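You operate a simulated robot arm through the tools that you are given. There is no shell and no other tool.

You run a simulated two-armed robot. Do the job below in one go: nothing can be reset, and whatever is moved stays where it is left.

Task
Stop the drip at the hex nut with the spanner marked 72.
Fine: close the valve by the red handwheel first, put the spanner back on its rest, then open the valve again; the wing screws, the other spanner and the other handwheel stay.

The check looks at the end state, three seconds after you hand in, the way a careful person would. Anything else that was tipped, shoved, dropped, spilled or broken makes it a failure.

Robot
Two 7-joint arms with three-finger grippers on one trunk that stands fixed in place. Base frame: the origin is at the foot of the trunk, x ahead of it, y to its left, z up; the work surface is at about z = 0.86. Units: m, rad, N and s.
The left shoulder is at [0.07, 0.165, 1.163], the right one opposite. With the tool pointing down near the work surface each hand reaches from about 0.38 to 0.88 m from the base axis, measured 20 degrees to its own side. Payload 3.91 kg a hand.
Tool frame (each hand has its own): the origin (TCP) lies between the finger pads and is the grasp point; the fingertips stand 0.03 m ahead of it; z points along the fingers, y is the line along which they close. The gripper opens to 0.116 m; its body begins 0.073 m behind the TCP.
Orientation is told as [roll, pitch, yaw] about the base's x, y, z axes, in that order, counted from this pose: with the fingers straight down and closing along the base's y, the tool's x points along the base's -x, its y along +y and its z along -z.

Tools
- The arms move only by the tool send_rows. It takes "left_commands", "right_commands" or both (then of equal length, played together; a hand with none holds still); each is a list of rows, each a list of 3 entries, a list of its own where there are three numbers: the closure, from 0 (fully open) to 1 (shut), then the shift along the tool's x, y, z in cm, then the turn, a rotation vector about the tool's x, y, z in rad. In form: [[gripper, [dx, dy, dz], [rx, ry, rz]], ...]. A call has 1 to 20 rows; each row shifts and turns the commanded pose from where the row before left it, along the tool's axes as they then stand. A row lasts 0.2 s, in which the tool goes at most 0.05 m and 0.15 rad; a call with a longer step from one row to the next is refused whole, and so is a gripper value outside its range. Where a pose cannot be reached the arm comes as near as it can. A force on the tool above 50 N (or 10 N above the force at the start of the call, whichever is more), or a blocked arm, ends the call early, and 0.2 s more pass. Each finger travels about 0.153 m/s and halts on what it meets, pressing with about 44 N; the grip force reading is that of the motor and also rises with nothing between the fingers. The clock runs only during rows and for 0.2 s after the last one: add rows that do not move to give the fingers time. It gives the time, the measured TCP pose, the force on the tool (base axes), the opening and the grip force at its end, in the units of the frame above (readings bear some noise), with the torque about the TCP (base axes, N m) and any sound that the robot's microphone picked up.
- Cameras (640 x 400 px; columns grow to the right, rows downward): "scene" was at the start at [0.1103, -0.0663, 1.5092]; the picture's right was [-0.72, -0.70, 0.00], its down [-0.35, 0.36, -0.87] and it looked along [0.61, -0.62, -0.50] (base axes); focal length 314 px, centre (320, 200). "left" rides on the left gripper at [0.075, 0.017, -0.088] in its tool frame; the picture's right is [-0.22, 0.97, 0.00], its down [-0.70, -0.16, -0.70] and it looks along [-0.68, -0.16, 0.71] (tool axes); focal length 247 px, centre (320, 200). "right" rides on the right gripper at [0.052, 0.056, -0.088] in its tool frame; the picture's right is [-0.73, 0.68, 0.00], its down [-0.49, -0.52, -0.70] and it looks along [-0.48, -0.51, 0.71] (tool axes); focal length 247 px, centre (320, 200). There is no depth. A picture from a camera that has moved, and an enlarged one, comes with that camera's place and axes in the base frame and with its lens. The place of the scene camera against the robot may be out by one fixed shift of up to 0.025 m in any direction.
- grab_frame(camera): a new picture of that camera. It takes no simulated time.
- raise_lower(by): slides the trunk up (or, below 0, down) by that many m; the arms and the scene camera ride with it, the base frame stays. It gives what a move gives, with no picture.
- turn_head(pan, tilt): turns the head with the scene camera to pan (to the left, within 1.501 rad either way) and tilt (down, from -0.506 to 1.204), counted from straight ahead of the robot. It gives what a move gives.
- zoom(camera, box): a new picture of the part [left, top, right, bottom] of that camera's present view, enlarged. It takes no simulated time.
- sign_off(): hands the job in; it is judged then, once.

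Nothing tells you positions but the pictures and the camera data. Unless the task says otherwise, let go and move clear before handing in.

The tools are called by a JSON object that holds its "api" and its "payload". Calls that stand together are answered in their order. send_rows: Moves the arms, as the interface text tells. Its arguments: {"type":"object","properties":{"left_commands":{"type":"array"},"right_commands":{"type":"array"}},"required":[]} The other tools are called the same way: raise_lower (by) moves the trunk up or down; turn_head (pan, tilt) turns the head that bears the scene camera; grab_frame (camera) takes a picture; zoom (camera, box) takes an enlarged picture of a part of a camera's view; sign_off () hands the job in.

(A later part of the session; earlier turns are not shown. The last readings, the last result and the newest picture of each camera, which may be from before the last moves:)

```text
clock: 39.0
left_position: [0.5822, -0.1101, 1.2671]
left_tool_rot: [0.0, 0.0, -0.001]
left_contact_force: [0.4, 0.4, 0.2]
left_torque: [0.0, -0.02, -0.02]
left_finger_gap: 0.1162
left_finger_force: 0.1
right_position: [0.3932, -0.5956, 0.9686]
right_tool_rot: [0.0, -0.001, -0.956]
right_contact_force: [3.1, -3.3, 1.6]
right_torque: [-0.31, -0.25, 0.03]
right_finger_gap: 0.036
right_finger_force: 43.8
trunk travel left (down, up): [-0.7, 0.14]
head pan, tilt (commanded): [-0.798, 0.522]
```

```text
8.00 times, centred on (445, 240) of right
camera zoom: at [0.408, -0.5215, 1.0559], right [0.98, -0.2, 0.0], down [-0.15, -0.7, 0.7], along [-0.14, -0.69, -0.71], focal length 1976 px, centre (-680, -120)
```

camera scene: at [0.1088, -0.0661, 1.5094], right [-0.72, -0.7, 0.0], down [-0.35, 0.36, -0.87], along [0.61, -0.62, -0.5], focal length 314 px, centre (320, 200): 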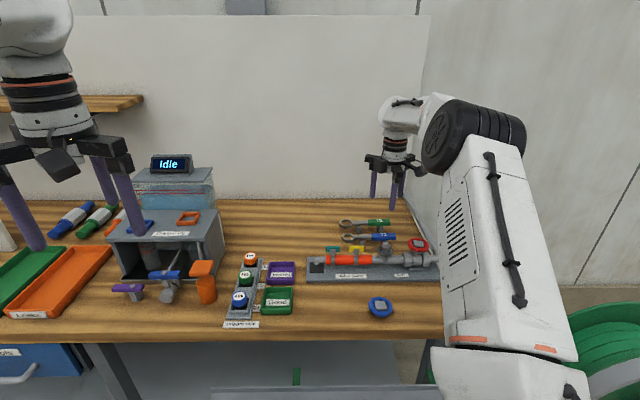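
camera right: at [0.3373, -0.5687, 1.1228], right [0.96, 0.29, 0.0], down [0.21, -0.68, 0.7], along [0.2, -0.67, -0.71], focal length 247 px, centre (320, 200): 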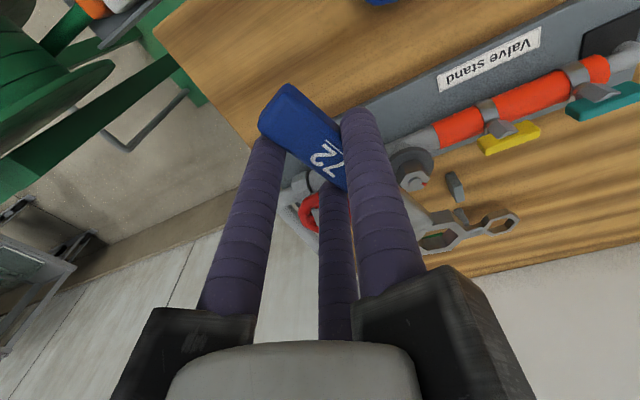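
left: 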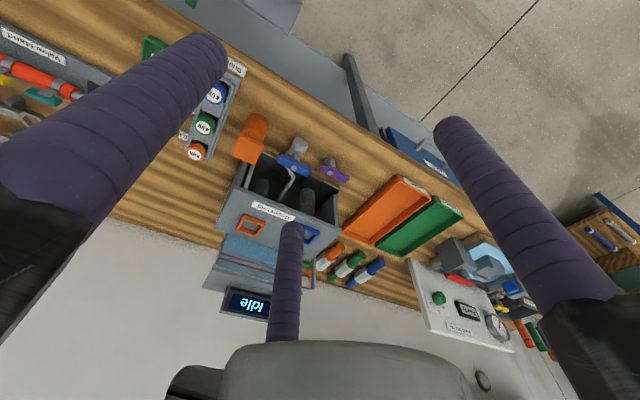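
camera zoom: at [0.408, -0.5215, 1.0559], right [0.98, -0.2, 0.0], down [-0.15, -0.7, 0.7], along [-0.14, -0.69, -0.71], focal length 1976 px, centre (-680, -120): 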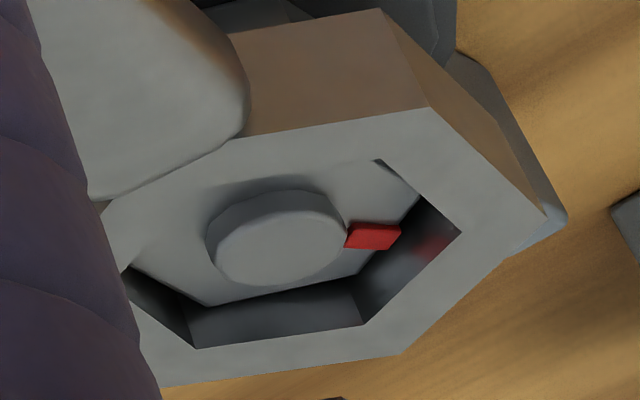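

Still turning freely (about 29° so far, light force). Continuing.

{"api": "send_rows", "payload": {"right_commands": [[0.9, [0.009, 1.121, 0], [0, 0, 0.1]], [0.9, [0.009, 1.121, 0], [0, 0, 0.1]], [0.9, [0.009, 1.121, 0], [0, 0, 0.1]], [0.9, [0, 0, 0], [0, 0, 0]]]}}

{"api": "zoom", "payload": {"camera": "right", "box": [405, 215, 485, 265]}}

{"api": "grab_frame", "payload": {"camera": "right"}}

{"api": "grab_frame", "payload": {"camera": "scene"}}

```text
clock: 40.0
left_position: [0.5824, -0.1096, 1.2668]
left_tool_rot: [-0.001, 0.0, 0.001]
left_contact_force: [0.2, 0.5, 0.0]
left_torque: [0.03, 0.01, 0.02]
left_finger_gap: 0.1157
left_finger_force: 0.0
right_position: [0.4216, -0.579, 0.9679]
right_tool_rot: [0.003, -0.001, -1.254]
right_contact_force: [1.8, -5.0, 1.5]
right_torque: [-0.28, -0.12, -0.01]
right_finger_gap: 0.0358
right_finger_force: 44.3
trunk travel left (down, up): [-0.7, 0.14]
head pan, tilt (commanded): [-0.798, 0.522]
```

```text
8.00 times, centred on (445, 240) of right
camera zoom: at [0.4583, -0.5128, 1.0559], right [0.87, -0.48, 0.0], down [-0.35, -0.63, 0.7], along [-0.34, -0.61, -0.71], focal length 1976 px, centre (-680, -120)
```

zoom: 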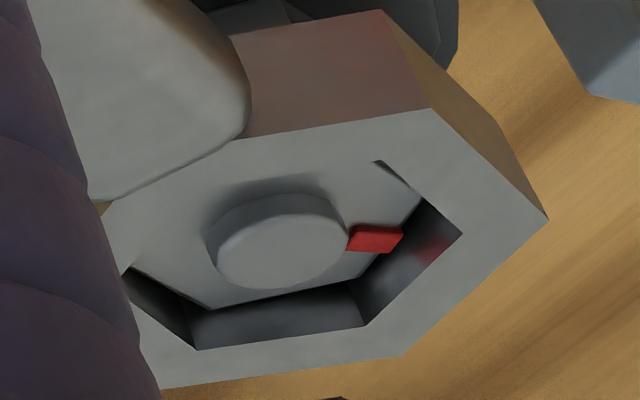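

```text
taken
camera right: at [0.4583, -0.5128, 1.0559], right [0.87, -0.48, 0.0], down [-0.35, -0.63, 0.7], along [-0.34, -0.61, -0.71], focal length 247 px, centre (320, 200)
```

right: 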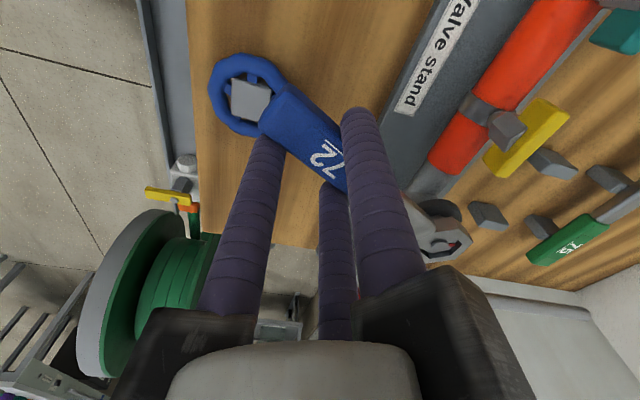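

```text
taken
camera scene: at [0.1101, -0.0672, 1.5092], right [-0.72, -0.7, 0.0], down [-0.35, 0.36, -0.87], along [0.61, -0.62, -0.5], focal length 314 px, centre (320, 200)
```

scene: 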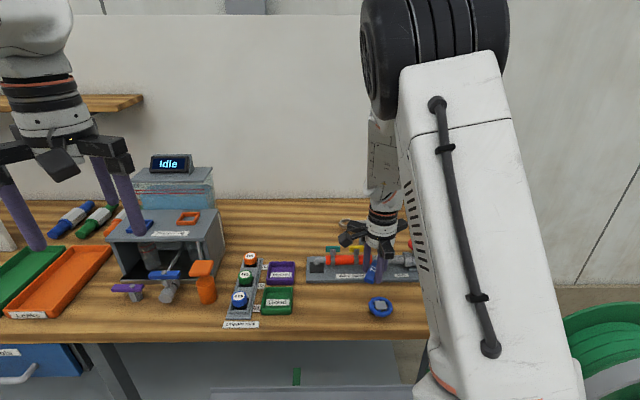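

The blue wheel lies well below the hand, and the yellow wing is still clear. About 46° done; continuing in short strokes.

{"api": "send_rows", "payload": {"right_commands": [[0.9, [0.009, 1.121, 0], [0, 0, 0.1]], [0.9, [0.009, 1.121, 0], [0, 0, 0.1]], [0.9, [0, 0, 0], [0, 0, 0]]]}}

{"api": "zoom", "payload": {"camera": "right", "box": [405, 215, 485, 265]}}

{"api": "grab_frame", "payload": {"camera": "right"}}

```text
clock: 40.8
left_position: [0.5822, -0.1105, 1.2669]
left_tool_rot: [0.001, 0.0, 0.0]
left_contact_force: [0.2, 0.2, -0.4]
left_torque: [0.0, 0.0, 0.01]
left_finger_gap: 0.1162
left_finger_force: 0.0
right_position: [0.4412, -0.5733, 0.967]
right_tool_rot: [0.001, 0.001, -1.454]
right_contact_force: [1.2, -6.0, 0.8]
right_torque: [-0.24, -0.04, 0.36]
right_finger_gap: 0.0359
right_finger_force: 43.8
trunk travel left (down, up): [-0.7, 0.14]
head pan, tilt (commanded): [-0.798, 0.522]
```

```text
8.00 times, centred on (445, 240) of right
camera zoom: at [0.492, -0.5153, 1.0557], right [0.76, -0.65, 0.0], down [-0.46, -0.54, 0.7], along [-0.45, -0.53, -0.71], focal length 1976 px, centre (-680, -120)
```

zoom: 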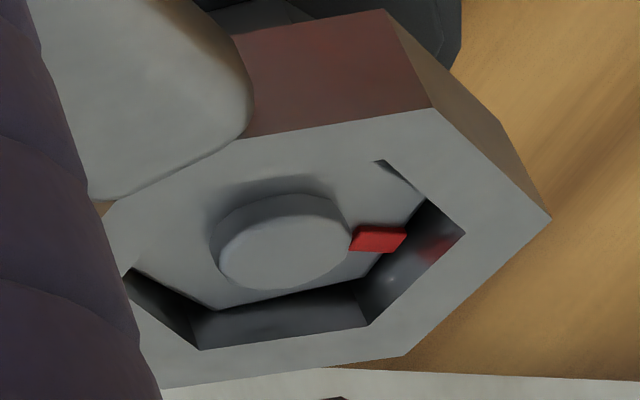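

```text
taken
camera right: at [0.492, -0.5153, 1.0557], right [0.76, -0.65, 0.0], down [-0.46, -0.54, 0.7], along [-0.45, -0.53, -0.71], focal length 247 px, centre (320, 200)
```

right: 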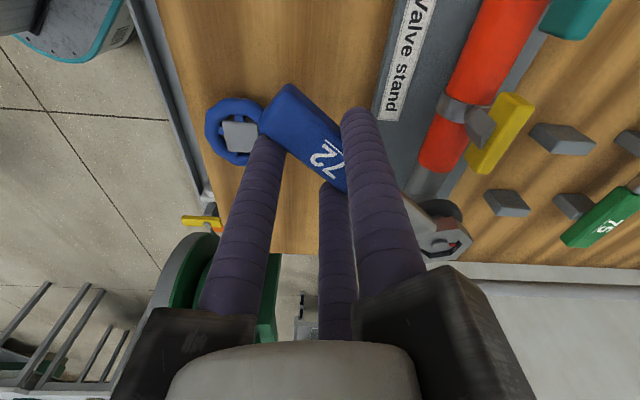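

Resistance has just begun to rise (≈0.36 N·m). I'll continue in smaller steps.

{"api": "send_rows", "payload": {"right_commands": [[0.9, [0.005, 0.56, 0], [0, 0, 0.05]], [0.9, [0.005, 0.56, 0], [0, 0, 0.05]], [0.9, [0, 0, 0], [0, 0, 0]]]}}

{"api": "zoom", "payload": {"camera": "right", "box": [405, 215, 485, 265]}}

```text
clock: 41.6
left_position: [0.5814, -0.1102, 1.2669]
left_tool_rot: [0.001, -0.001, 0.0]
left_contact_force: [0.6, 1.4, -0.4]
left_torque: [-0.01, -0.01, 0.0]
left_finger_gap: 0.1158
left_finger_force: 0.1
right_position: [0.4525, -0.5714, 0.9685]
right_tool_rot: [0.0, 0.003, -1.554]
right_contact_force: [-6.5, -6.3, -0.1]
right_torque: [0.0, 0.2, 1.35]
right_finger_gap: 0.036
right_finger_force: 44.1
trunk travel left (down, up): [-0.7, 0.14]
head pan, tilt (commanded): [-0.798, 0.522]
```

```text
8.00 times, centred on (445, 240) of right
camera zoom: at [0.5076, -0.5193, 1.0558], right [0.69, -0.72, 0.0], down [-0.51, -0.5, 0.7], along [-0.5, -0.48, -0.72], focal length 1976 px, centre (-680, -120)
```

zoom: 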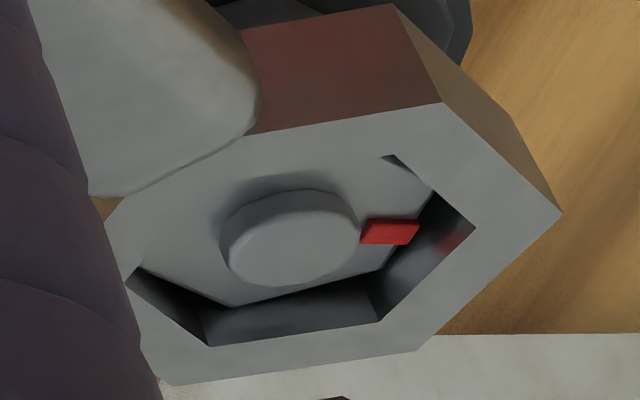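

Torque has climbed to about 2 N·m about the nut. I'll push a bit more to make sure it is seated tight.

{"api": "send_rows", "payload": {"right_commands": [[0.9, [0.005, 0.56, 0], [0, 0, 0.05]], [0.9, [0, 0, 0], [0, 0, 0]]]}}

{"api": "zoom", "payload": {"camera": "right", "box": [405, 215, 485, 265]}}

{"api": "grab_frame", "payload": {"camera": "right"}}

```text
clock: 42.2
left_position: [0.5805, -0.1095, 1.2666]
left_tool_rot: [0.001, -0.002, 0.0]
left_contact_force: [0.7, 0.5, -0.5]
left_torque: [0.0, -0.01, 0.03]
left_finger_gap: 0.116
left_finger_force: 0.0
right_position: [0.4573, -0.5722, 0.9688]
right_tool_rot: [0.0, 0.0, -1.604]
right_contact_force: [-11.7, -6.0, -1.2]
right_torque: [0.23, 0.25, 1.9]
right_finger_gap: 0.036
right_finger_force: 44.2
trunk travel left (down, up): [-0.7, 0.14]
head pan, tilt (commanded): [-0.798, 0.522]
```

```text
8.00 times, centred on (445, 240) of right
camera zoom: at [0.5152, -0.5218, 1.0559], right [0.66, -0.75, 0.0], down [-0.54, -0.47, 0.7], along [-0.53, -0.46, -0.72], focal length 1976 px, centre (-680, -120)
```

zoom: 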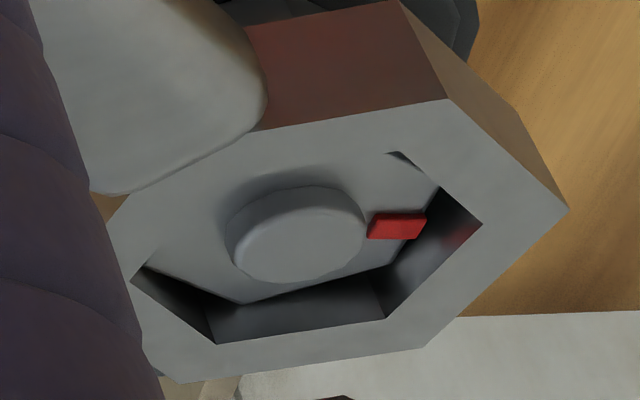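

```text
taken
camera right: at [0.5152, -0.5218, 1.0559], right [0.66, -0.75, 0.0], down [-0.54, -0.47, 0.7], along [-0.53, -0.46, -0.72], focal length 247 px, centre (320, 200)
```

right: 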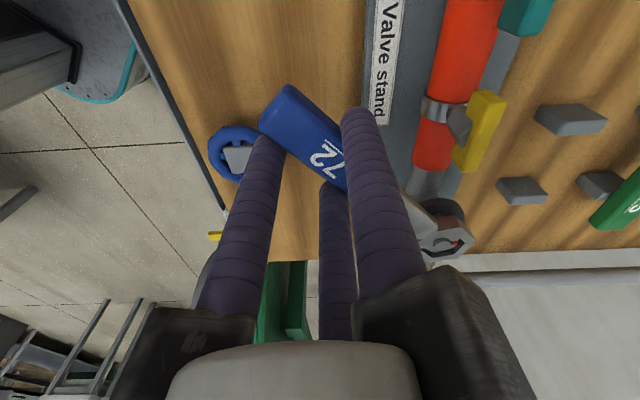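

The red mark has turned about 58–60° and the nut now resists hard (≈3 N·m), so it's essentially seated. One last small push to make sure.

{"api": "send_rows", "payload": {"right_commands": [[0.9, [0.005, 0.45, 0], [0, 0, 0.04]], [0.9, [0.003, 0.34, 0], [0, 0, 0.03]], [0.9, [0, 0, 0], [0, 0, 0]]]}}

{"api": "zoom", "payload": {"camera": "right", "box": [405, 215, 485, 265]}}

```text
clock: 43.0
left_position: [0.578, -0.1098, 1.2679]
left_tool_rot: [0.001, -0.003, 0.0]
left_contact_force: [0.4, 0.1, -0.8]
left_torque: [-0.01, 0.0, -0.03]
left_finger_gap: 0.1158
left_finger_force: 0.1
right_position: [0.4648, -0.571, 0.9691]
right_tool_rot: [0.001, 0.002, -1.673]
right_contact_force: [-21.3, -1.8, -4.0]
right_torque: [0.89, 0.52, 2.56]
right_finger_gap: 0.0365
right_finger_force: 44.1
trunk travel left (down, up): [-0.7, 0.14]
head pan, tilt (commanded): [-0.798, 0.522]
```

```text
8.00 times, centred on (445, 240) of right
camera zoom: at [0.5252, -0.526, 1.0563], right [0.6, -0.8, 0.0], down [-0.57, -0.43, 0.7], along [-0.56, -0.42, -0.72], focal length 1976 px, centre (-680, -120)
```

zoom: 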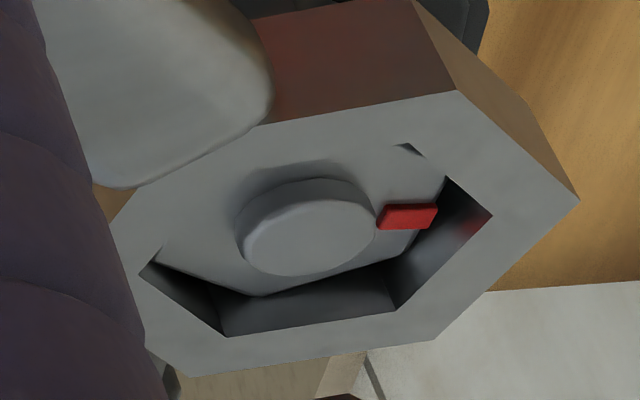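

Torque reached ≈5 N·m with the mark about 62° round, so the nut is tight. I'll back the handle off within the ring's play to unload it.

{"api": "send_rows", "payload": {"right_commands": [[0.9, [-0.066, -0.727, 0], [0, 0, -0.065]], [0.9, [-0.066, -0.727, 0], [0, 0, -0.065]], [0.9, [0, 0, 0], [0, 0, 0]]]}}

{"api": "zoom", "payload": {"camera": "right", "box": [405, 215, 485, 265]}}

{"api": "grab_frame", "payload": {"camera": "right"}}

```text
clock: 43.8
left_position: [0.5812, -0.1089, 1.267]
left_tool_rot: [0.001, 0.0, 0.0]
left_contact_force: [0.4, -0.6, 0.0]
left_torque: [-0.02, -0.01, 0.0]
left_finger_gap: 0.116
left_finger_force: 0.0
right_position: [0.4539, -0.5713, 0.9685]
right_tool_rot: [0.002, 0.0, -1.543]
right_contact_force: [-11.3, 0.1, -5.1]
right_torque: [0.61, 0.25, 0.11]
right_finger_gap: 0.0362
right_finger_force: 43.7
trunk travel left (down, up): [-0.7, 0.14]
head pan, tilt (commanded): [-0.798, 0.522]
```

```text
8.00 times, centred on (445, 240) of right
camera zoom: at [0.5069, -0.5187, 1.0566], right [0.7, -0.71, 0.0], down [-0.51, -0.5, 0.7], along [-0.5, -0.49, -0.72], focal length 1976 px, centre (-680, -120)
```

zoom: 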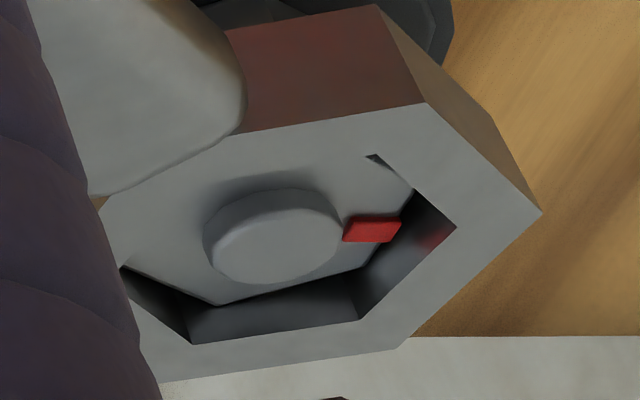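

```text
taken
camera right: at [0.5069, -0.5187, 1.0566], right [0.7, -0.71, 0.0], down [-0.51, -0.5, 0.7], along [-0.5, -0.49, -0.72], focal length 247 px, centre (320, 200)
```

right: 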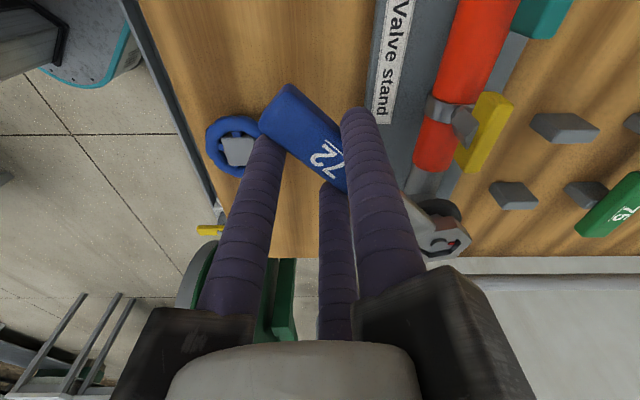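

A little load remains; I'll ease off slightly more.

{"api": "send_rows", "payload": {"right_commands": [[0.9, [-0.03, -0.45, 0], [0, 0, -0.04]], [0.9, [0, 0, 0], [0, 0, 0]]]}}

{"api": "zoom", "payload": {"camera": "right", "box": [405, 215, 485, 265]}}

```text
clock: 44.4
left_position: [0.5808, -0.1098, 1.2668]
left_tool_rot: [0.001, 0.0, 0.001]
left_contact_force: [-0.8, 0.0, -0.1]
left_torque: [0.0, -0.01, 0.01]
left_finger_gap: 0.116
left_finger_force: 0.0
right_position: [0.4495, -0.5718, 0.9688]
right_tool_rot: [0.001, 0.001, -1.503]
right_contact_force: [-7.2, -0.4, -3.2]
right_torque: [0.4, 0.19, -0.03]
right_finger_gap: 0.0361
right_finger_force: 44.4
trunk travel left (down, up): [-0.7, 0.14]
head pan, tilt (commanded): [-0.798, 0.522]
```

```text
8.00 times, centred on (445, 240) of right
camera zoom: at [0.5004, -0.517, 1.0567], right [0.73, -0.68, 0.0], down [-0.49, -0.52, 0.7], along [-0.48, -0.51, -0.72], focal length 1976 px, centre (-680, -120)
```

zoom: 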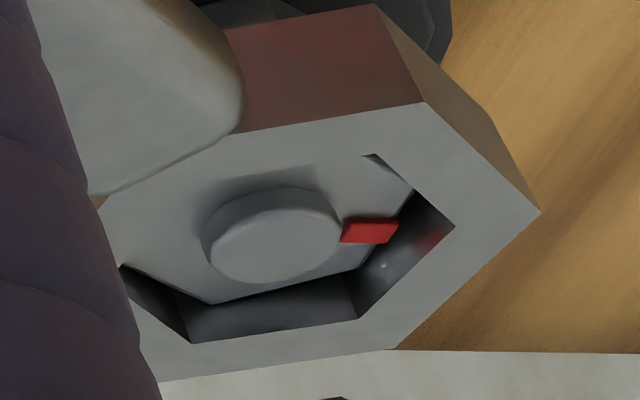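

{"api": "send_rows", "payload": {"right_commands": [[0.9, [-0.03, -0.45, 0], [0, 0, -0.04]], [0.9, [0, 0, 0], [0, 0, 0]]]}}

{"api": "zoom", "payload": {"camera": "right", "box": [405, 215, 485, 265]}}

```text
clock: 45.0
left_position: [0.5812, -0.1101, 1.2663]
left_tool_rot: [0.0, 0.0, 0.0]
left_contact_force: [-0.6, -1.0, 0.5]
left_torque: [-0.01, 0.0, 0.04]
left_finger_gap: 0.116
left_finger_force: 0.0
right_position: [0.4454, -0.5733, 0.969]
right_tool_rot: [0.001, -0.003, -1.463]
right_contact_force: [-3.5, -1.5, -0.6]
right_torque: [0.1, 0.1, -0.21]
right_finger_gap: 0.0358
right_finger_force: 44.6
trunk travel left (down, up): [-0.7, 0.14]
head pan, tilt (commanded): [-0.798, 0.522]
```

```text
8.00 times, centred on (445, 240) of right
camera zoom: at [0.4938, -0.5155, 1.0565], right [0.76, -0.65, 0.0], down [-0.47, -0.54, 0.7], along [-0.46, -0.53, -0.71], focal length 1976 px, centre (-680, -120)
```

zoom: 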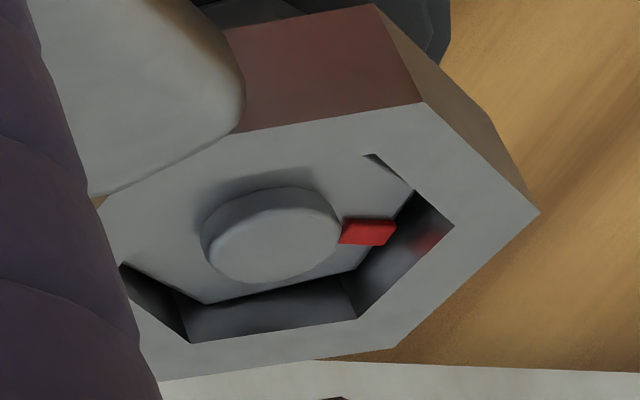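

Nearly unloaded (≈0.2 N·m). Now I lift the ring off the nut.

{"api": "send_rows", "payload": {"right_commands": [[0.9, [0, 0, -0.4], [0, 0, 0]], [0.9, [0, 0, -0.5], [0, 0, 0]], [0.9, [0, 0, -0.6], [0, 0, 0]], [0.9, [0, 0, -1.5], [0, 0, 0]], [0.9, [0, 0, -2.0], [0, 0, 0]], [0.9, [0, 0, -2.0], [0, 0, 0]], [0.9, [0, 0, 0], [0, 0, 0]]]}}

{"api": "grab_frame", "payload": {"camera": "right"}}

{"api": "zoom", "payload": {"camera": "right", "box": [390, 180, 490, 260]}}

{"api": "grab_frame", "payload": {"camera": "scene"}}

```text
clock: 46.6
left_position: [0.5826, -0.1091, 1.2664]
left_tool_rot: [0.001, -0.001, -0.001]
left_contact_force: [-0.6, -0.7, -0.2]
left_torque: [0.06, 0.02, 0.01]
left_finger_gap: 0.1162
left_finger_force: 0.1
right_position: [0.4472, -0.5729, 1.0398]
right_tool_rot: [0.003, 0.001, -1.464]
right_contact_force: [-0.1, -1.5, -1.2]
right_torque: [0.08, 0.01, 0.0]
right_finger_gap: 0.0303
right_finger_force: 43.5
trunk travel left (down, up): [-0.7, 0.14]
head pan, tilt (commanded): [-0.798, 0.522]
```

```text
taken
camera right: at [0.4952, -0.5157, 1.1267], right [0.76, -0.66, 0.0], down [-0.47, -0.54, 0.7], along [-0.46, -0.53, -0.71], focal length 247 px, centre (320, 200)
```

right: 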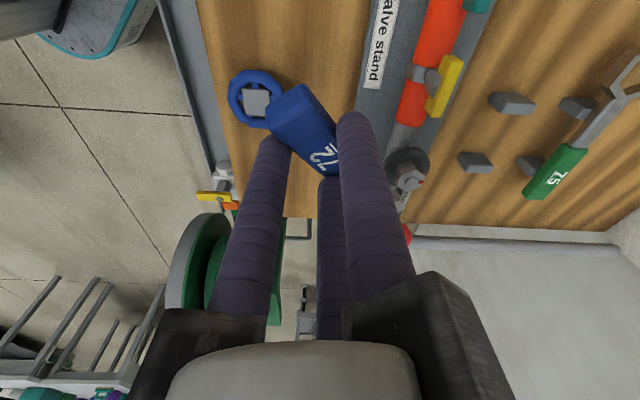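

```text
5.00 times, centred on (440, 220) of right
camera zoom: at [0.4952, -0.5157, 1.1267], right [0.76, -0.66, 0.0], down [-0.47, -0.54, 0.7], along [-0.46, -0.53, -0.71], focal length 1235 px, centre (-280, 100)
```

zoom: 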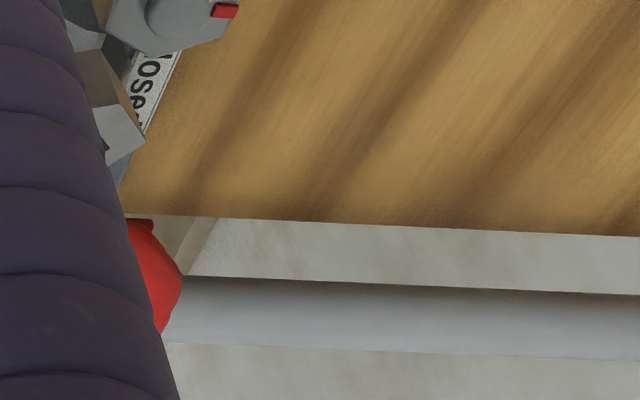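

```text
taken
camera scene: at [0.111, -0.0664, 1.5094], right [-0.71, -0.7, 0.0], down [-0.35, 0.36, -0.87], along [0.61, -0.62, -0.5], focal length 314 px, centre (320, 200)
```

scene: 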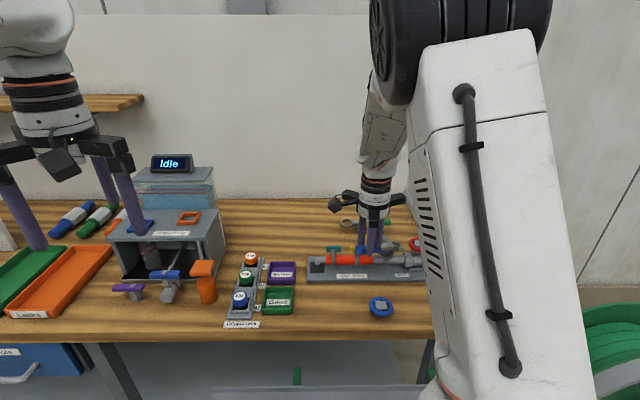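

The finger gap changed during the lift, so the spanner has shifted in the grip. I'll inspect it closely.

{"api": "zoom", "payload": {"camera": "right", "box": [230, 60, 470, 260]}}

{"api": "zoom", "payload": {"camera": "scene", "box": [326, 190, 438, 280]}}

{"api": "grab_frame", "payload": {"camera": "left"}}

```text
2.00 times, centred on (350, 160) of right
camera zoom: at [0.4952, -0.5157, 1.1267], right [0.76, -0.66, 0.0], down [-0.47, -0.54, 0.7], along [-0.46, -0.53, -0.71], focal length 494 px, centre (260, 280)
```

zoom: 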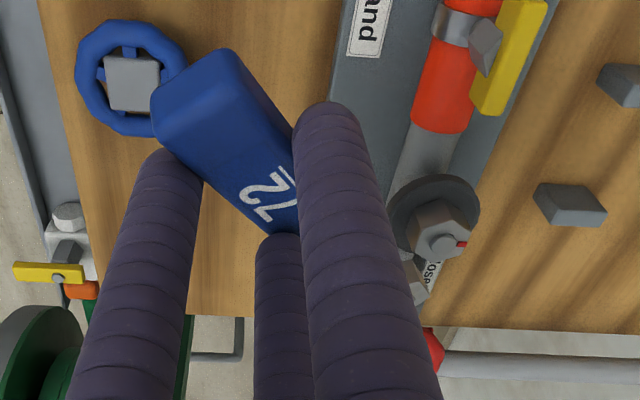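

```text
4.44 times, centred on (382, 235) of scene
camera zoom: at [0.111, -0.0664, 1.5094], right [-0.71, -0.7, 0.0], down [-0.35, 0.36, -0.87], along [0.61, -0.62, -0.5], focal length 1396 px, centre (44, 44)
```

zoom: 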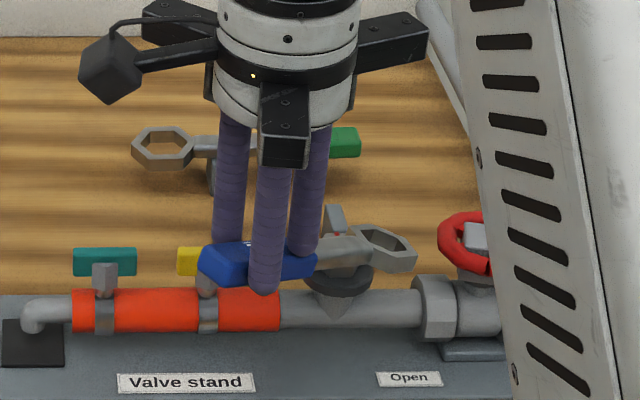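

```text
taken
camera left: at [0.5056, -0.0932, 1.3551], right [0.22, 0.97, 0.0], down [0.7, -0.16, 0.7], along [0.68, -0.16, -0.72], focal length 247 px, centre (320, 200)
```

left: 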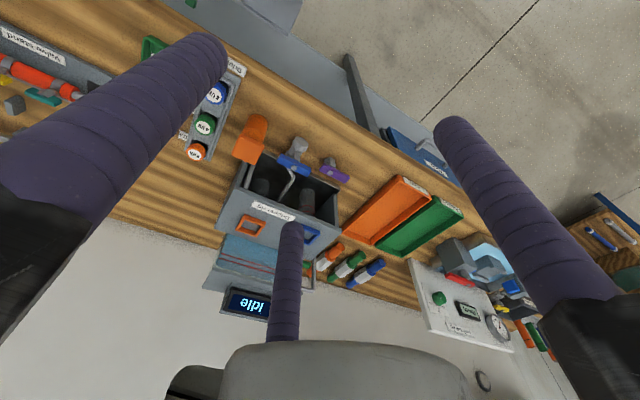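

The spanner has tilted in the grip (ring end dropped). Before acting I'll study its exact pose and check the nut.

{"api": "zoom", "payload": {"camera": "scene", "box": [354, 220, 410, 264]}}

{"api": "zoom", "payload": {"camera": "right", "box": [370, 130, 450, 230]}}

{"api": "zoom", "payload": {"camera": "right", "box": [250, 70, 378, 190]}}

```text
9.09 times, centred on (382, 242) of scene
camera zoom: at [0.111, -0.0664, 1.5094], right [-0.71, -0.7, 0.0], down [-0.35, 0.36, -0.87], along [0.61, -0.62, -0.5], focal length 2856 px, centre (-244, -182)
```

zoom: 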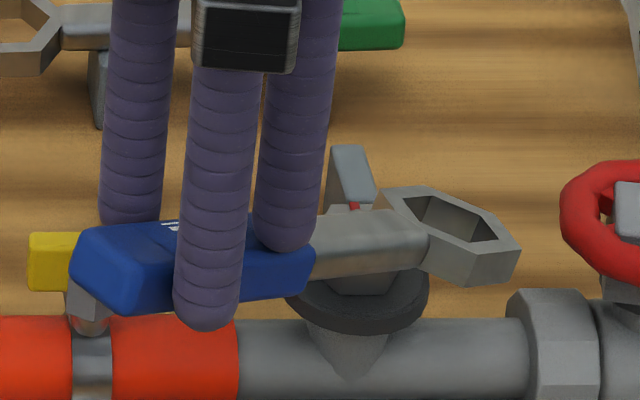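

```text
4.00 times, centred on (410, 180) of right
camera zoom: at [0.4952, -0.5157, 1.1267], right [0.76, -0.66, 0.0], down [-0.47, -0.54, 0.7], along [-0.46, -0.53, -0.71], focal length 988 px, centre (-40, 280)
```

zoom: 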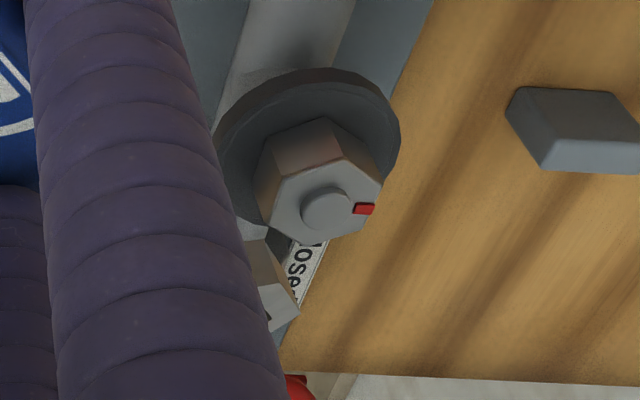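

```text
3.33 times, centred on (314, 130) of right
camera zoom: at [0.4952, -0.5157, 1.1267], right [0.76, -0.66, 0.0], down [-0.47, -0.54, 0.7], along [-0.46, -0.53, -0.71], focal length 823 px, centre (340, 433)
```

zoom: 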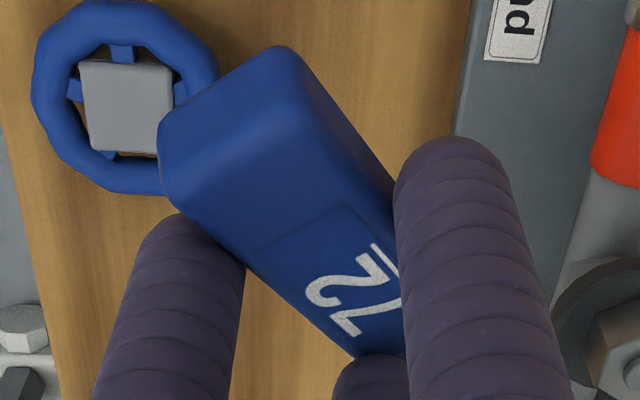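

The ring hangs ~24° down and ~19° yawed in the grip, clear of the nut. I'll move it up and over to the free strip of table in front of the stand to re-grip it properly, and shift the left hand aside for room.

{"api": "send_rows", "payload": {"left_commands": [[0.0, [0, 3.5, 0], [0, 0, 0]], [0.0, [0, 3.5, 0], [0, 0, 0]], [0.0, [0, 3.5, 0], [0, 0, 0]], [0.0, [0, 3.5, 0], [0, 0, 0]]], "right_commands": [[0.9, [0, 0, -1], [0, 0, 0]], [0.9, [0, 0, -1], [0, 0, 0]], [0.9, [0, 0, -1], [0, 0, 0]], [0.9, [0, 0, 0], [0, 0, 0]]]}}

{"api": "zoom", "payload": {"camera": "scene", "box": [326, 190, 438, 280]}}

```text
clock: 47.6
left_position: [0.5812, 0.0331, 1.2674]
left_tool_rot: [-0.002, -0.001, -0.001]
left_contact_force: [0.3, -0.1, 0.2]
left_torque: [-0.02, -0.02, 0.02]
left_finger_gap: 0.1161
left_finger_force: 0.1
right_position: [0.4442, -0.5715, 1.0704]
right_tool_rot: [0.002, -0.005, -1.463]
right_contact_force: [-1.3, 0.1, -0.4]
right_torque: [0.0, -0.02, -0.01]
right_finger_gap: 0.0303
right_finger_force: 44.5
trunk travel left (down, up): [-0.7, 0.14]
head pan, tilt (commanded): [-0.798, 0.522]
```

```text
4.44 times, centred on (382, 235) of scene
camera zoom: at [0.1094, -0.0636, 1.5095], right [-0.72, -0.7, 0.0], down [-0.35, 0.35, -0.87], along [0.61, -0.62, -0.5], focal length 1396 px, centre (44, 44)
```

zoom: 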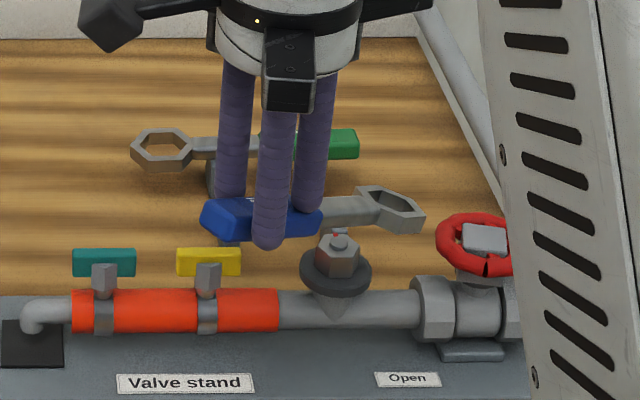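

It moves freely and the nut is undisturbed. Now I move over the free strip of table.

{"api": "send_rows", "payload": {"right_commands": [[0.9, [2.88, 0.88, 0], [0, 0, 0]], [0.9, [2.88, 0.88, 0], [0, 0, 0]], [0.9, [2.88, 0.88, 0], [0, 0, 0]], [0.9, [2.88, 0.88, 0], [0, 0, 0]], [0.9, [2.88, 0.88, 0], [0, 0, 0]], [0.9, [0, 0, 0], [0, 0, 0]]]}}

{"api": "grab_frame", "payload": {"camera": "scene"}}

{"api": "grab_frame", "payload": {"camera": "right"}}

{"api": "zoom", "payload": {"camera": "scene", "box": [290, 200, 418, 320]}}

```text
clock: 49.0
left_position: [0.5811, 0.029, 1.2666]
left_tool_rot: [0.001, 0.0, 0.001]
left_contact_force: [-0.1, 0.8, 0.6]
left_torque: [0.03, 0.01, -0.02]
left_finger_gap: 0.1161
left_finger_force: 0.0
right_position: [0.472, -0.4253, 1.0675]
right_tool_rot: [0.0, 0.0, -1.466]
right_contact_force: [-0.1, -1.1, -0.5]
right_torque: [0.03, -0.03, 0.02]
right_finger_gap: 0.0299
right_finger_force: 44.3
trunk travel left (down, up): [-0.7, 0.14]
head pan, tilt (commanded): [-0.798, 0.522]
```

```text
taken
camera scene: at [0.1104, -0.0675, 1.5092], right [-0.72, -0.7, 0.0], down [-0.35, 0.36, -0.87], along [0.61, -0.62, -0.5], focal length 314 px, centre (320, 200)
```

scene: 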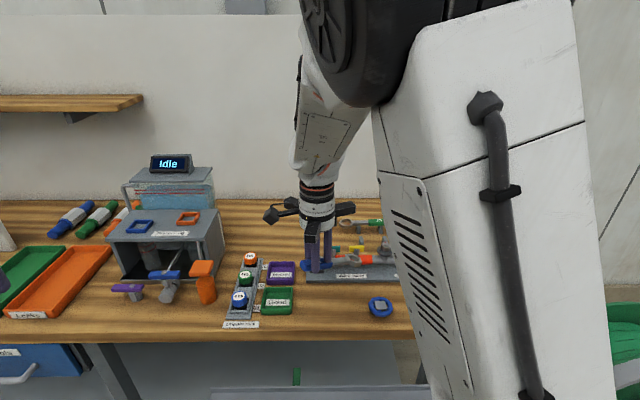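

```text
taken
camera right: at [0.522, -0.368, 1.1555], right [0.76, -0.66, 0.0], down [-0.47, -0.54, 0.7], along [-0.46, -0.53, -0.71], focal length 247 px, centre (320, 200)
```

right: 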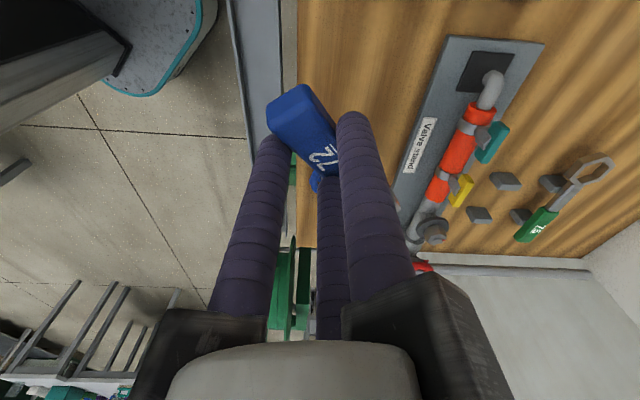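

```text
3.33 times, centred on (354, 260) of scene
camera zoom: at [0.1104, -0.0675, 1.5092], right [-0.72, -0.7, 0.0], down [-0.35, 0.36, -0.87], along [0.61, -0.62, -0.5], focal length 1047 px, centre (207, 0)
```

zoom: 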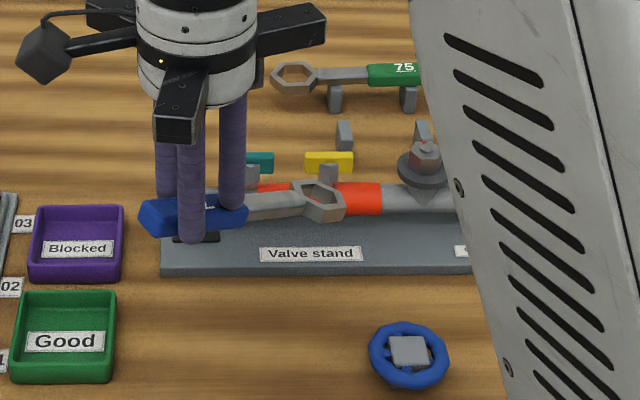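

Clear view now: the strip between the bins, stand and blue wheel is free. I'll yaw the hand so the spanner lies well inside that strip and lower to just above touch-down.

{"api": "send_rows", "payload": {"right_commands": [[0.9, [0, 0, 0], [0, 0, -0.112]], [0.9, [0, 0, 0], [0, 0, -0.112]], [0.9, [0, 0, 0], [0, 0, -0.111]], [0.9, [0, 0, 3], [0, 0, 0]], [0.9, [0, 0, 3], [0, 0, 0]], [0.9, [0, 0, 3], [0, 0, 0]], [0.9, [0, 0, 2], [0, 0, 0]], [0.9, [0, 0, 0], [0, 0, 0]]]}}

{"api": "zoom", "payload": {"camera": "scene", "box": [270, 230, 398, 350]}}

{"api": "grab_frame", "payload": {"camera": "right"}}

```text
clock: 50.8
left_position: [0.5817, 0.0317, 1.2668]
left_tool_rot: [0.0, 0.002, -0.001]
left_contact_force: [0.1, 1.1, 0.5]
left_torque: [-0.03, -0.04, 0.0]
left_finger_gap: 0.1161
left_finger_force: 0.1
right_position: [0.4721, -0.4239, 0.9604]
right_tool_rot: [-0.001, -0.001, -1.128]
right_contact_force: [-1.1, -0.6, -1.6]
right_torque: [-0.01, 0.02, -0.03]
right_finger_gap: 0.0299
right_finger_force: 44.0
trunk travel left (down, up): [-0.7, 0.14]
head pan, tilt (commanded): [-0.798, 0.522]
```

```text
3.33 times, centred on (334, 290) of scene
camera zoom: at [0.1098, -0.066, 1.5093], right [-0.72, -0.7, 0.0], down [-0.35, 0.36, -0.87], along [0.61, -0.62, -0.5], focal length 1047 px, centre (273, -100)
```

zoom: 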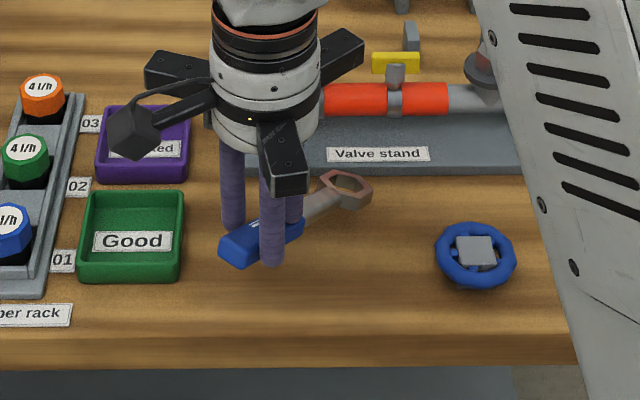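

```text
taken
camera right: at [0.4998, -0.3543, 1.0468], right [0.93, -0.37, 0.0], down [-0.26, -0.66, 0.7], along [-0.26, -0.65, -0.71], focal length 247 px, centre (320, 200)
```

right: 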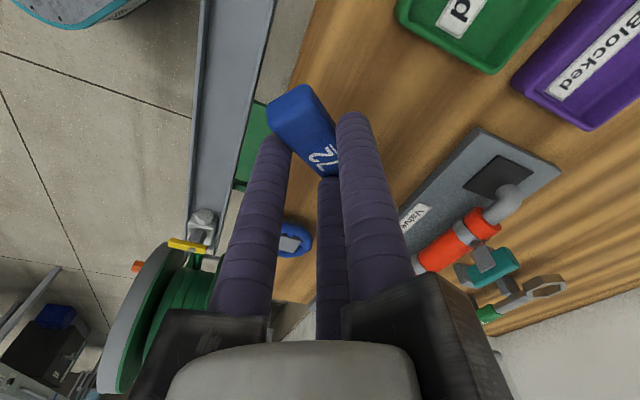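

The table's front edge is closer than I'd like at this angle. I'll raise slightly, shift inward, and yaw back so the spanner lies more along the strip.

{"api": "send_rows", "payload": {"right_commands": [[0.9, [0, 0, -2.0], [0, 0, 0]], [0.9, [-1.6, 0.8, 0], [0, 0, 0]], [0.9, [-1.59, 0.79, 0], [0, 0, 0]], [0.9, [0, 0, 0], [0, 0, 0.112]], [0.9, [0, 0, 0], [0, 0, 0.112]], [0.9, [0, 0, 0], [0, 0, 0.111]], [0.9, [0, 0, 2.0], [0, 0, 0]], [0.9, [0, 0, 0], [0, 0, 0]]]}}

{"api": "zoom", "payload": {"camera": "scene", "box": [270, 230, 398, 350]}}

{"api": "zoom", "payload": {"camera": "scene", "box": [300, 240, 364, 290]}}

```text
clock: 52.6
left_position: [0.5807, 0.0307, 1.2671]
left_tool_rot: [0.0, -0.001, 0.001]
left_contact_force: [0.3, -0.5, -0.6]
left_torque: [0.01, 0.01, 0.0]
left_finger_gap: 0.1161
left_finger_force: 0.0
right_position: [0.5009, -0.4467, 0.9582]
right_tool_rot: [0.001, 0.001, -1.464]
right_contact_force: [-1.0, -0.2, -0.5]
right_torque: [0.02, -0.03, -0.02]
right_finger_gap: 0.0294
right_finger_force: 43.7
trunk travel left (down, up): [-0.7, 0.14]
head pan, tilt (commanded): [-0.798, 0.522]
```

```text
3.33 times, centred on (334, 290) of scene
camera zoom: at [0.1101, -0.0662, 1.5093], right [-0.72, -0.7, 0.0], down [-0.35, 0.36, -0.87], along [0.61, -0.62, -0.5], focal length 1047 px, centre (273, -100)
```

zoom: 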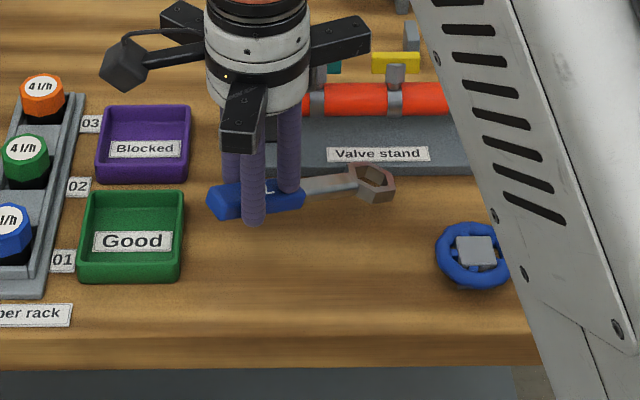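

```text
8.00 times, centred on (332, 265) of scene
camera zoom: at [0.1101, -0.0662, 1.5093], right [-0.72, -0.7, 0.0], down [-0.35, 0.36, -0.87], along [0.61, -0.62, -0.5], focal length 2513 px, centre (224, -320)
```

zoom: 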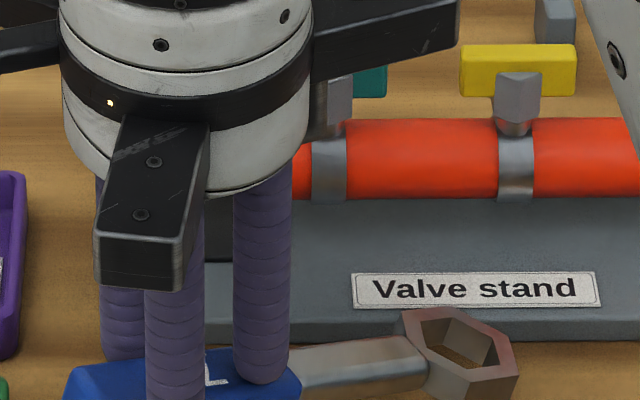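

Good placement room now. I'll lower gently until the ring touches, then keep easing down so the table levels the spanner.

{"api": "send_rows", "payload": {"right_commands": [[0.9, [0, 0, 1.0], [0, 0, 0]], [0.9, [0, 0, 0.8], [0, 0, 0]], [0.9, [0, 0, 0.6], [0, 0, 0]], [0.9, [0, 0, 0.5], [0, 0, 0]]]}}

{"api": "zoom", "payload": {"camera": "scene", "box": [290, 240, 386, 315]}}

```text
clock: 53.6
left_position: [0.5809, 0.0351, 1.267]
left_tool_rot: [-0.003, 0.002, 0.0]
left_contact_force: [0.2, 0.3, 0.3]
left_torque: [0.03, -0.02, 0.01]
left_finger_gap: 0.1159
left_finger_force: 0.1
right_position: [0.5021, -0.4435, 0.9315]
right_tool_rot: [0.002, -0.005, -1.461]
right_contact_force: [2.4, 6.5, 19.2]
right_torque: [-1.94, 0.33, 0.16]
right_finger_gap: 0.0299
right_finger_force: 43.9
trunk travel left (down, up): [-0.7, 0.14]
head pan, tilt (commanded): [-0.798, 0.522]
```

```text
5.33 times, centred on (338, 278) of scene
camera zoom: at [0.1095, -0.0623, 1.5096], right [-0.71, -0.7, 0.0], down [-0.35, 0.35, -0.87], along [0.61, -0.62, -0.5], focal length 1675 px, centre (224, -213)
```

zoom: 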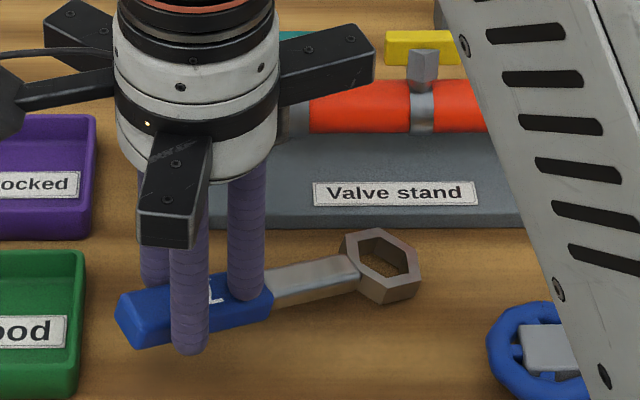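

{"api": "send_rows", "payload": {"right_commands": [[0.9, [0, 0, 0.5], [0, 0, 0]], [0.9, [0, 0, 0.5], [0, 0, 0]], [0.9, [0, 0, 0], [0, 0, 0]]]}}

{"api": "zoom", "payload": {"camera": "scene", "box": [290, 240, 386, 315]}}

```text
clock: 54.4
left_position: [0.5817, 0.0283, 1.2654]
left_tool_rot: [0.003, -0.001, -0.003]
left_contact_force: [-0.1, -0.4, 0.5]
left_torque: [0.0, 0.02, -0.03]
left_finger_gap: 0.1158
left_finger_force: 0.1
right_position: [0.5001, -0.4475, 0.9184]
right_tool_rot: [-0.003, 0.002, -1.466]
right_contact_force: [-0.3, 0.2, 1.0]
right_torque: [0.04, -0.04, 0.01]
right_finger_gap: 0.0117
right_finger_force: 0.1
trunk travel left (down, up): [-0.7, 0.14]
head pan, tilt (commanded): [-0.798, 0.522]
```

```text
5.33 times, centred on (338, 278) of scene
camera zoom: at [0.1103, -0.0685, 1.5088], right [-0.72, -0.7, 0.0], down [-0.35, 0.36, -0.87], along [0.6, -0.62, -0.5], focal length 1675 px, centre (224, -213)
```

zoom: 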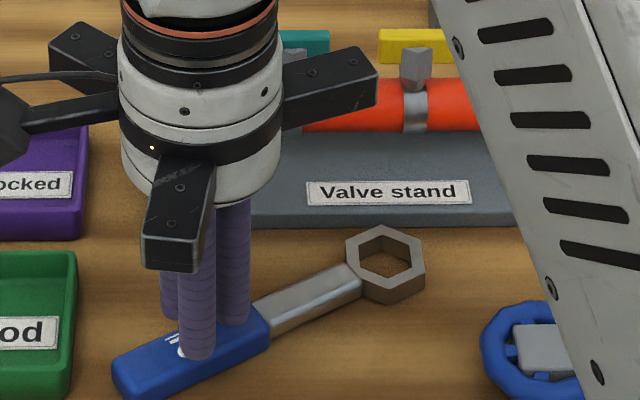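

The spanner slid free and now lies flat on the table inside the strip. I'll lift the hand, open it, and measure where it lies.

{"api": "send_rows", "payload": {"right_commands": [[0.9, [0, 0, -2], [0, 0, 0]], [0.9, [0, 0, -4], [0, 0, 0]], [0.31, [0, 0, -4], [0, 0, 0]], [0.31, [0, 0, -2], [0, 0, 0]], [0.31, [0, 0, 0], [0, 0, 0]]]}}

{"api": "grab_frame", "payload": {"camera": "right"}}

{"api": "zoom", "payload": {"camera": "scene", "box": [270, 230, 398, 350]}}

```text
clock: 55.6
left_position: [0.5813, 0.0311, 1.2669]
left_tool_rot: [0.001, 0.0, 0.0]
left_contact_force: [-0.3, 0.7, -0.6]
left_torque: [0.01, 0.04, -0.01]
left_finger_gap: 0.116
left_finger_force: 0.1
right_position: [0.5, -0.4465, 1.0392]
right_tool_rot: [0.001, -0.001, -1.462]
right_contact_force: [0.0, -0.9, -0.8]
right_torque: [0.03, 0.01, 0.02]
right_finger_gap: 0.0801
right_finger_force: 0.0
trunk travel left (down, up): [-0.7, 0.14]
head pan, tilt (commanded): [-0.798, 0.522]
```

```text
taken
camera right: at [0.5504, -0.389, 1.1268], right [0.76, -0.65, 0.0], down [-0.47, -0.54, 0.7], along [-0.46, -0.53, -0.71], focal length 247 px, centre (320, 200)
```

right: 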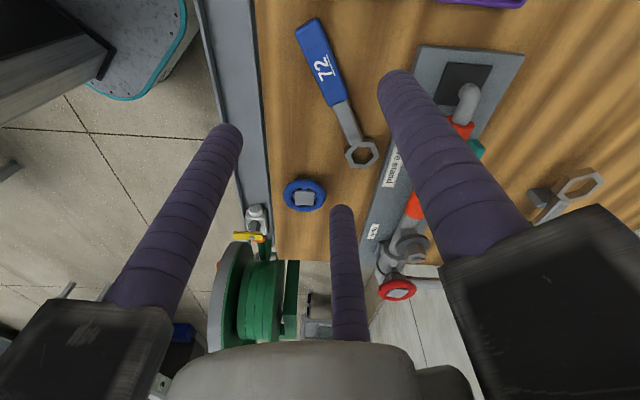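

```text
3.33 times, centred on (334, 290) of scene
camera zoom: at [0.1104, -0.0663, 1.5092], right [-0.72, -0.7, 0.0], down [-0.35, 0.36, -0.87], along [0.61, -0.62, -0.5], focal length 1047 px, centre (273, -100)
```

zoom: 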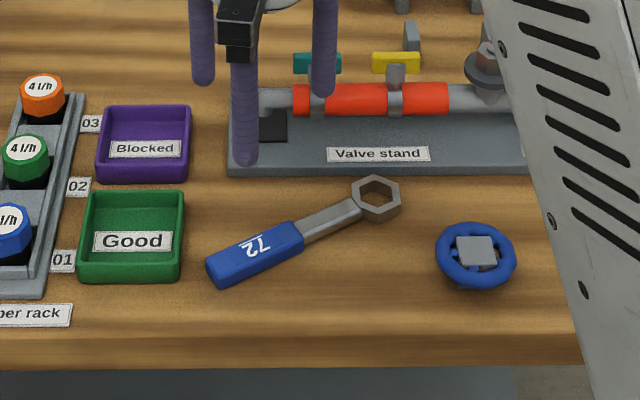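

The spanner lies flat, clear of bins, wheel and stand. I'll measure its pose precisely.

{"api": "zoom", "payload": {"camera": "right", "box": [280, 10, 392, 180]}}

{"api": "zoom", "payload": {"camera": "scene", "box": [306, 275, 370, 325]}}

```text
2.35 times, centred on (336, 95) of right
camera zoom: at [0.5504, -0.389, 1.1268], right [0.76, -0.65, 0.0], down [-0.47, -0.54, 0.7], along [-0.46, -0.53, -0.71], focal length 581 px, centre (282, 447)
```

zoom: 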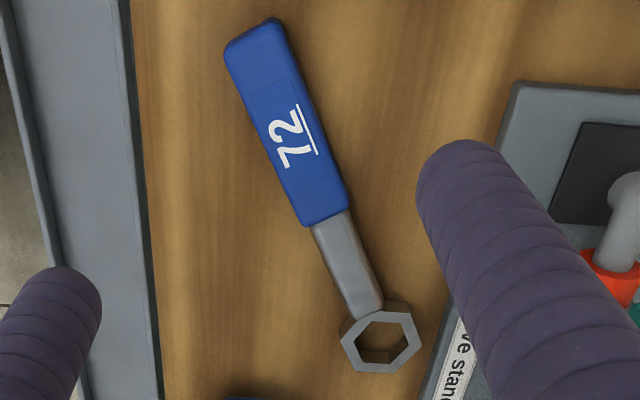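

```text
8.00 times, centred on (338, 300) of scene
camera zoom: at [0.1104, -0.0663, 1.5092], right [-0.72, -0.7, 0.0], down [-0.35, 0.36, -0.87], along [0.61, -0.62, -0.5], focal length 2513 px, centre (176, -600)
```

zoom: 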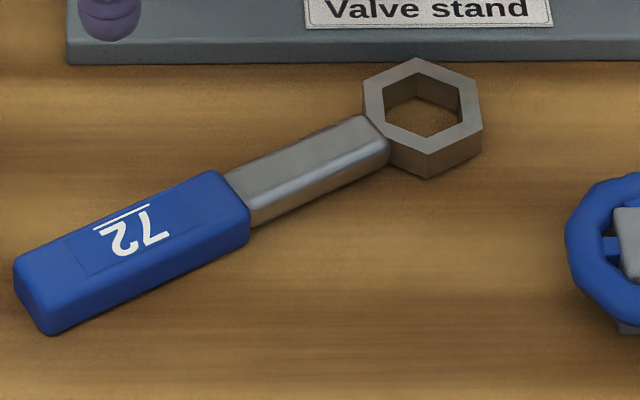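

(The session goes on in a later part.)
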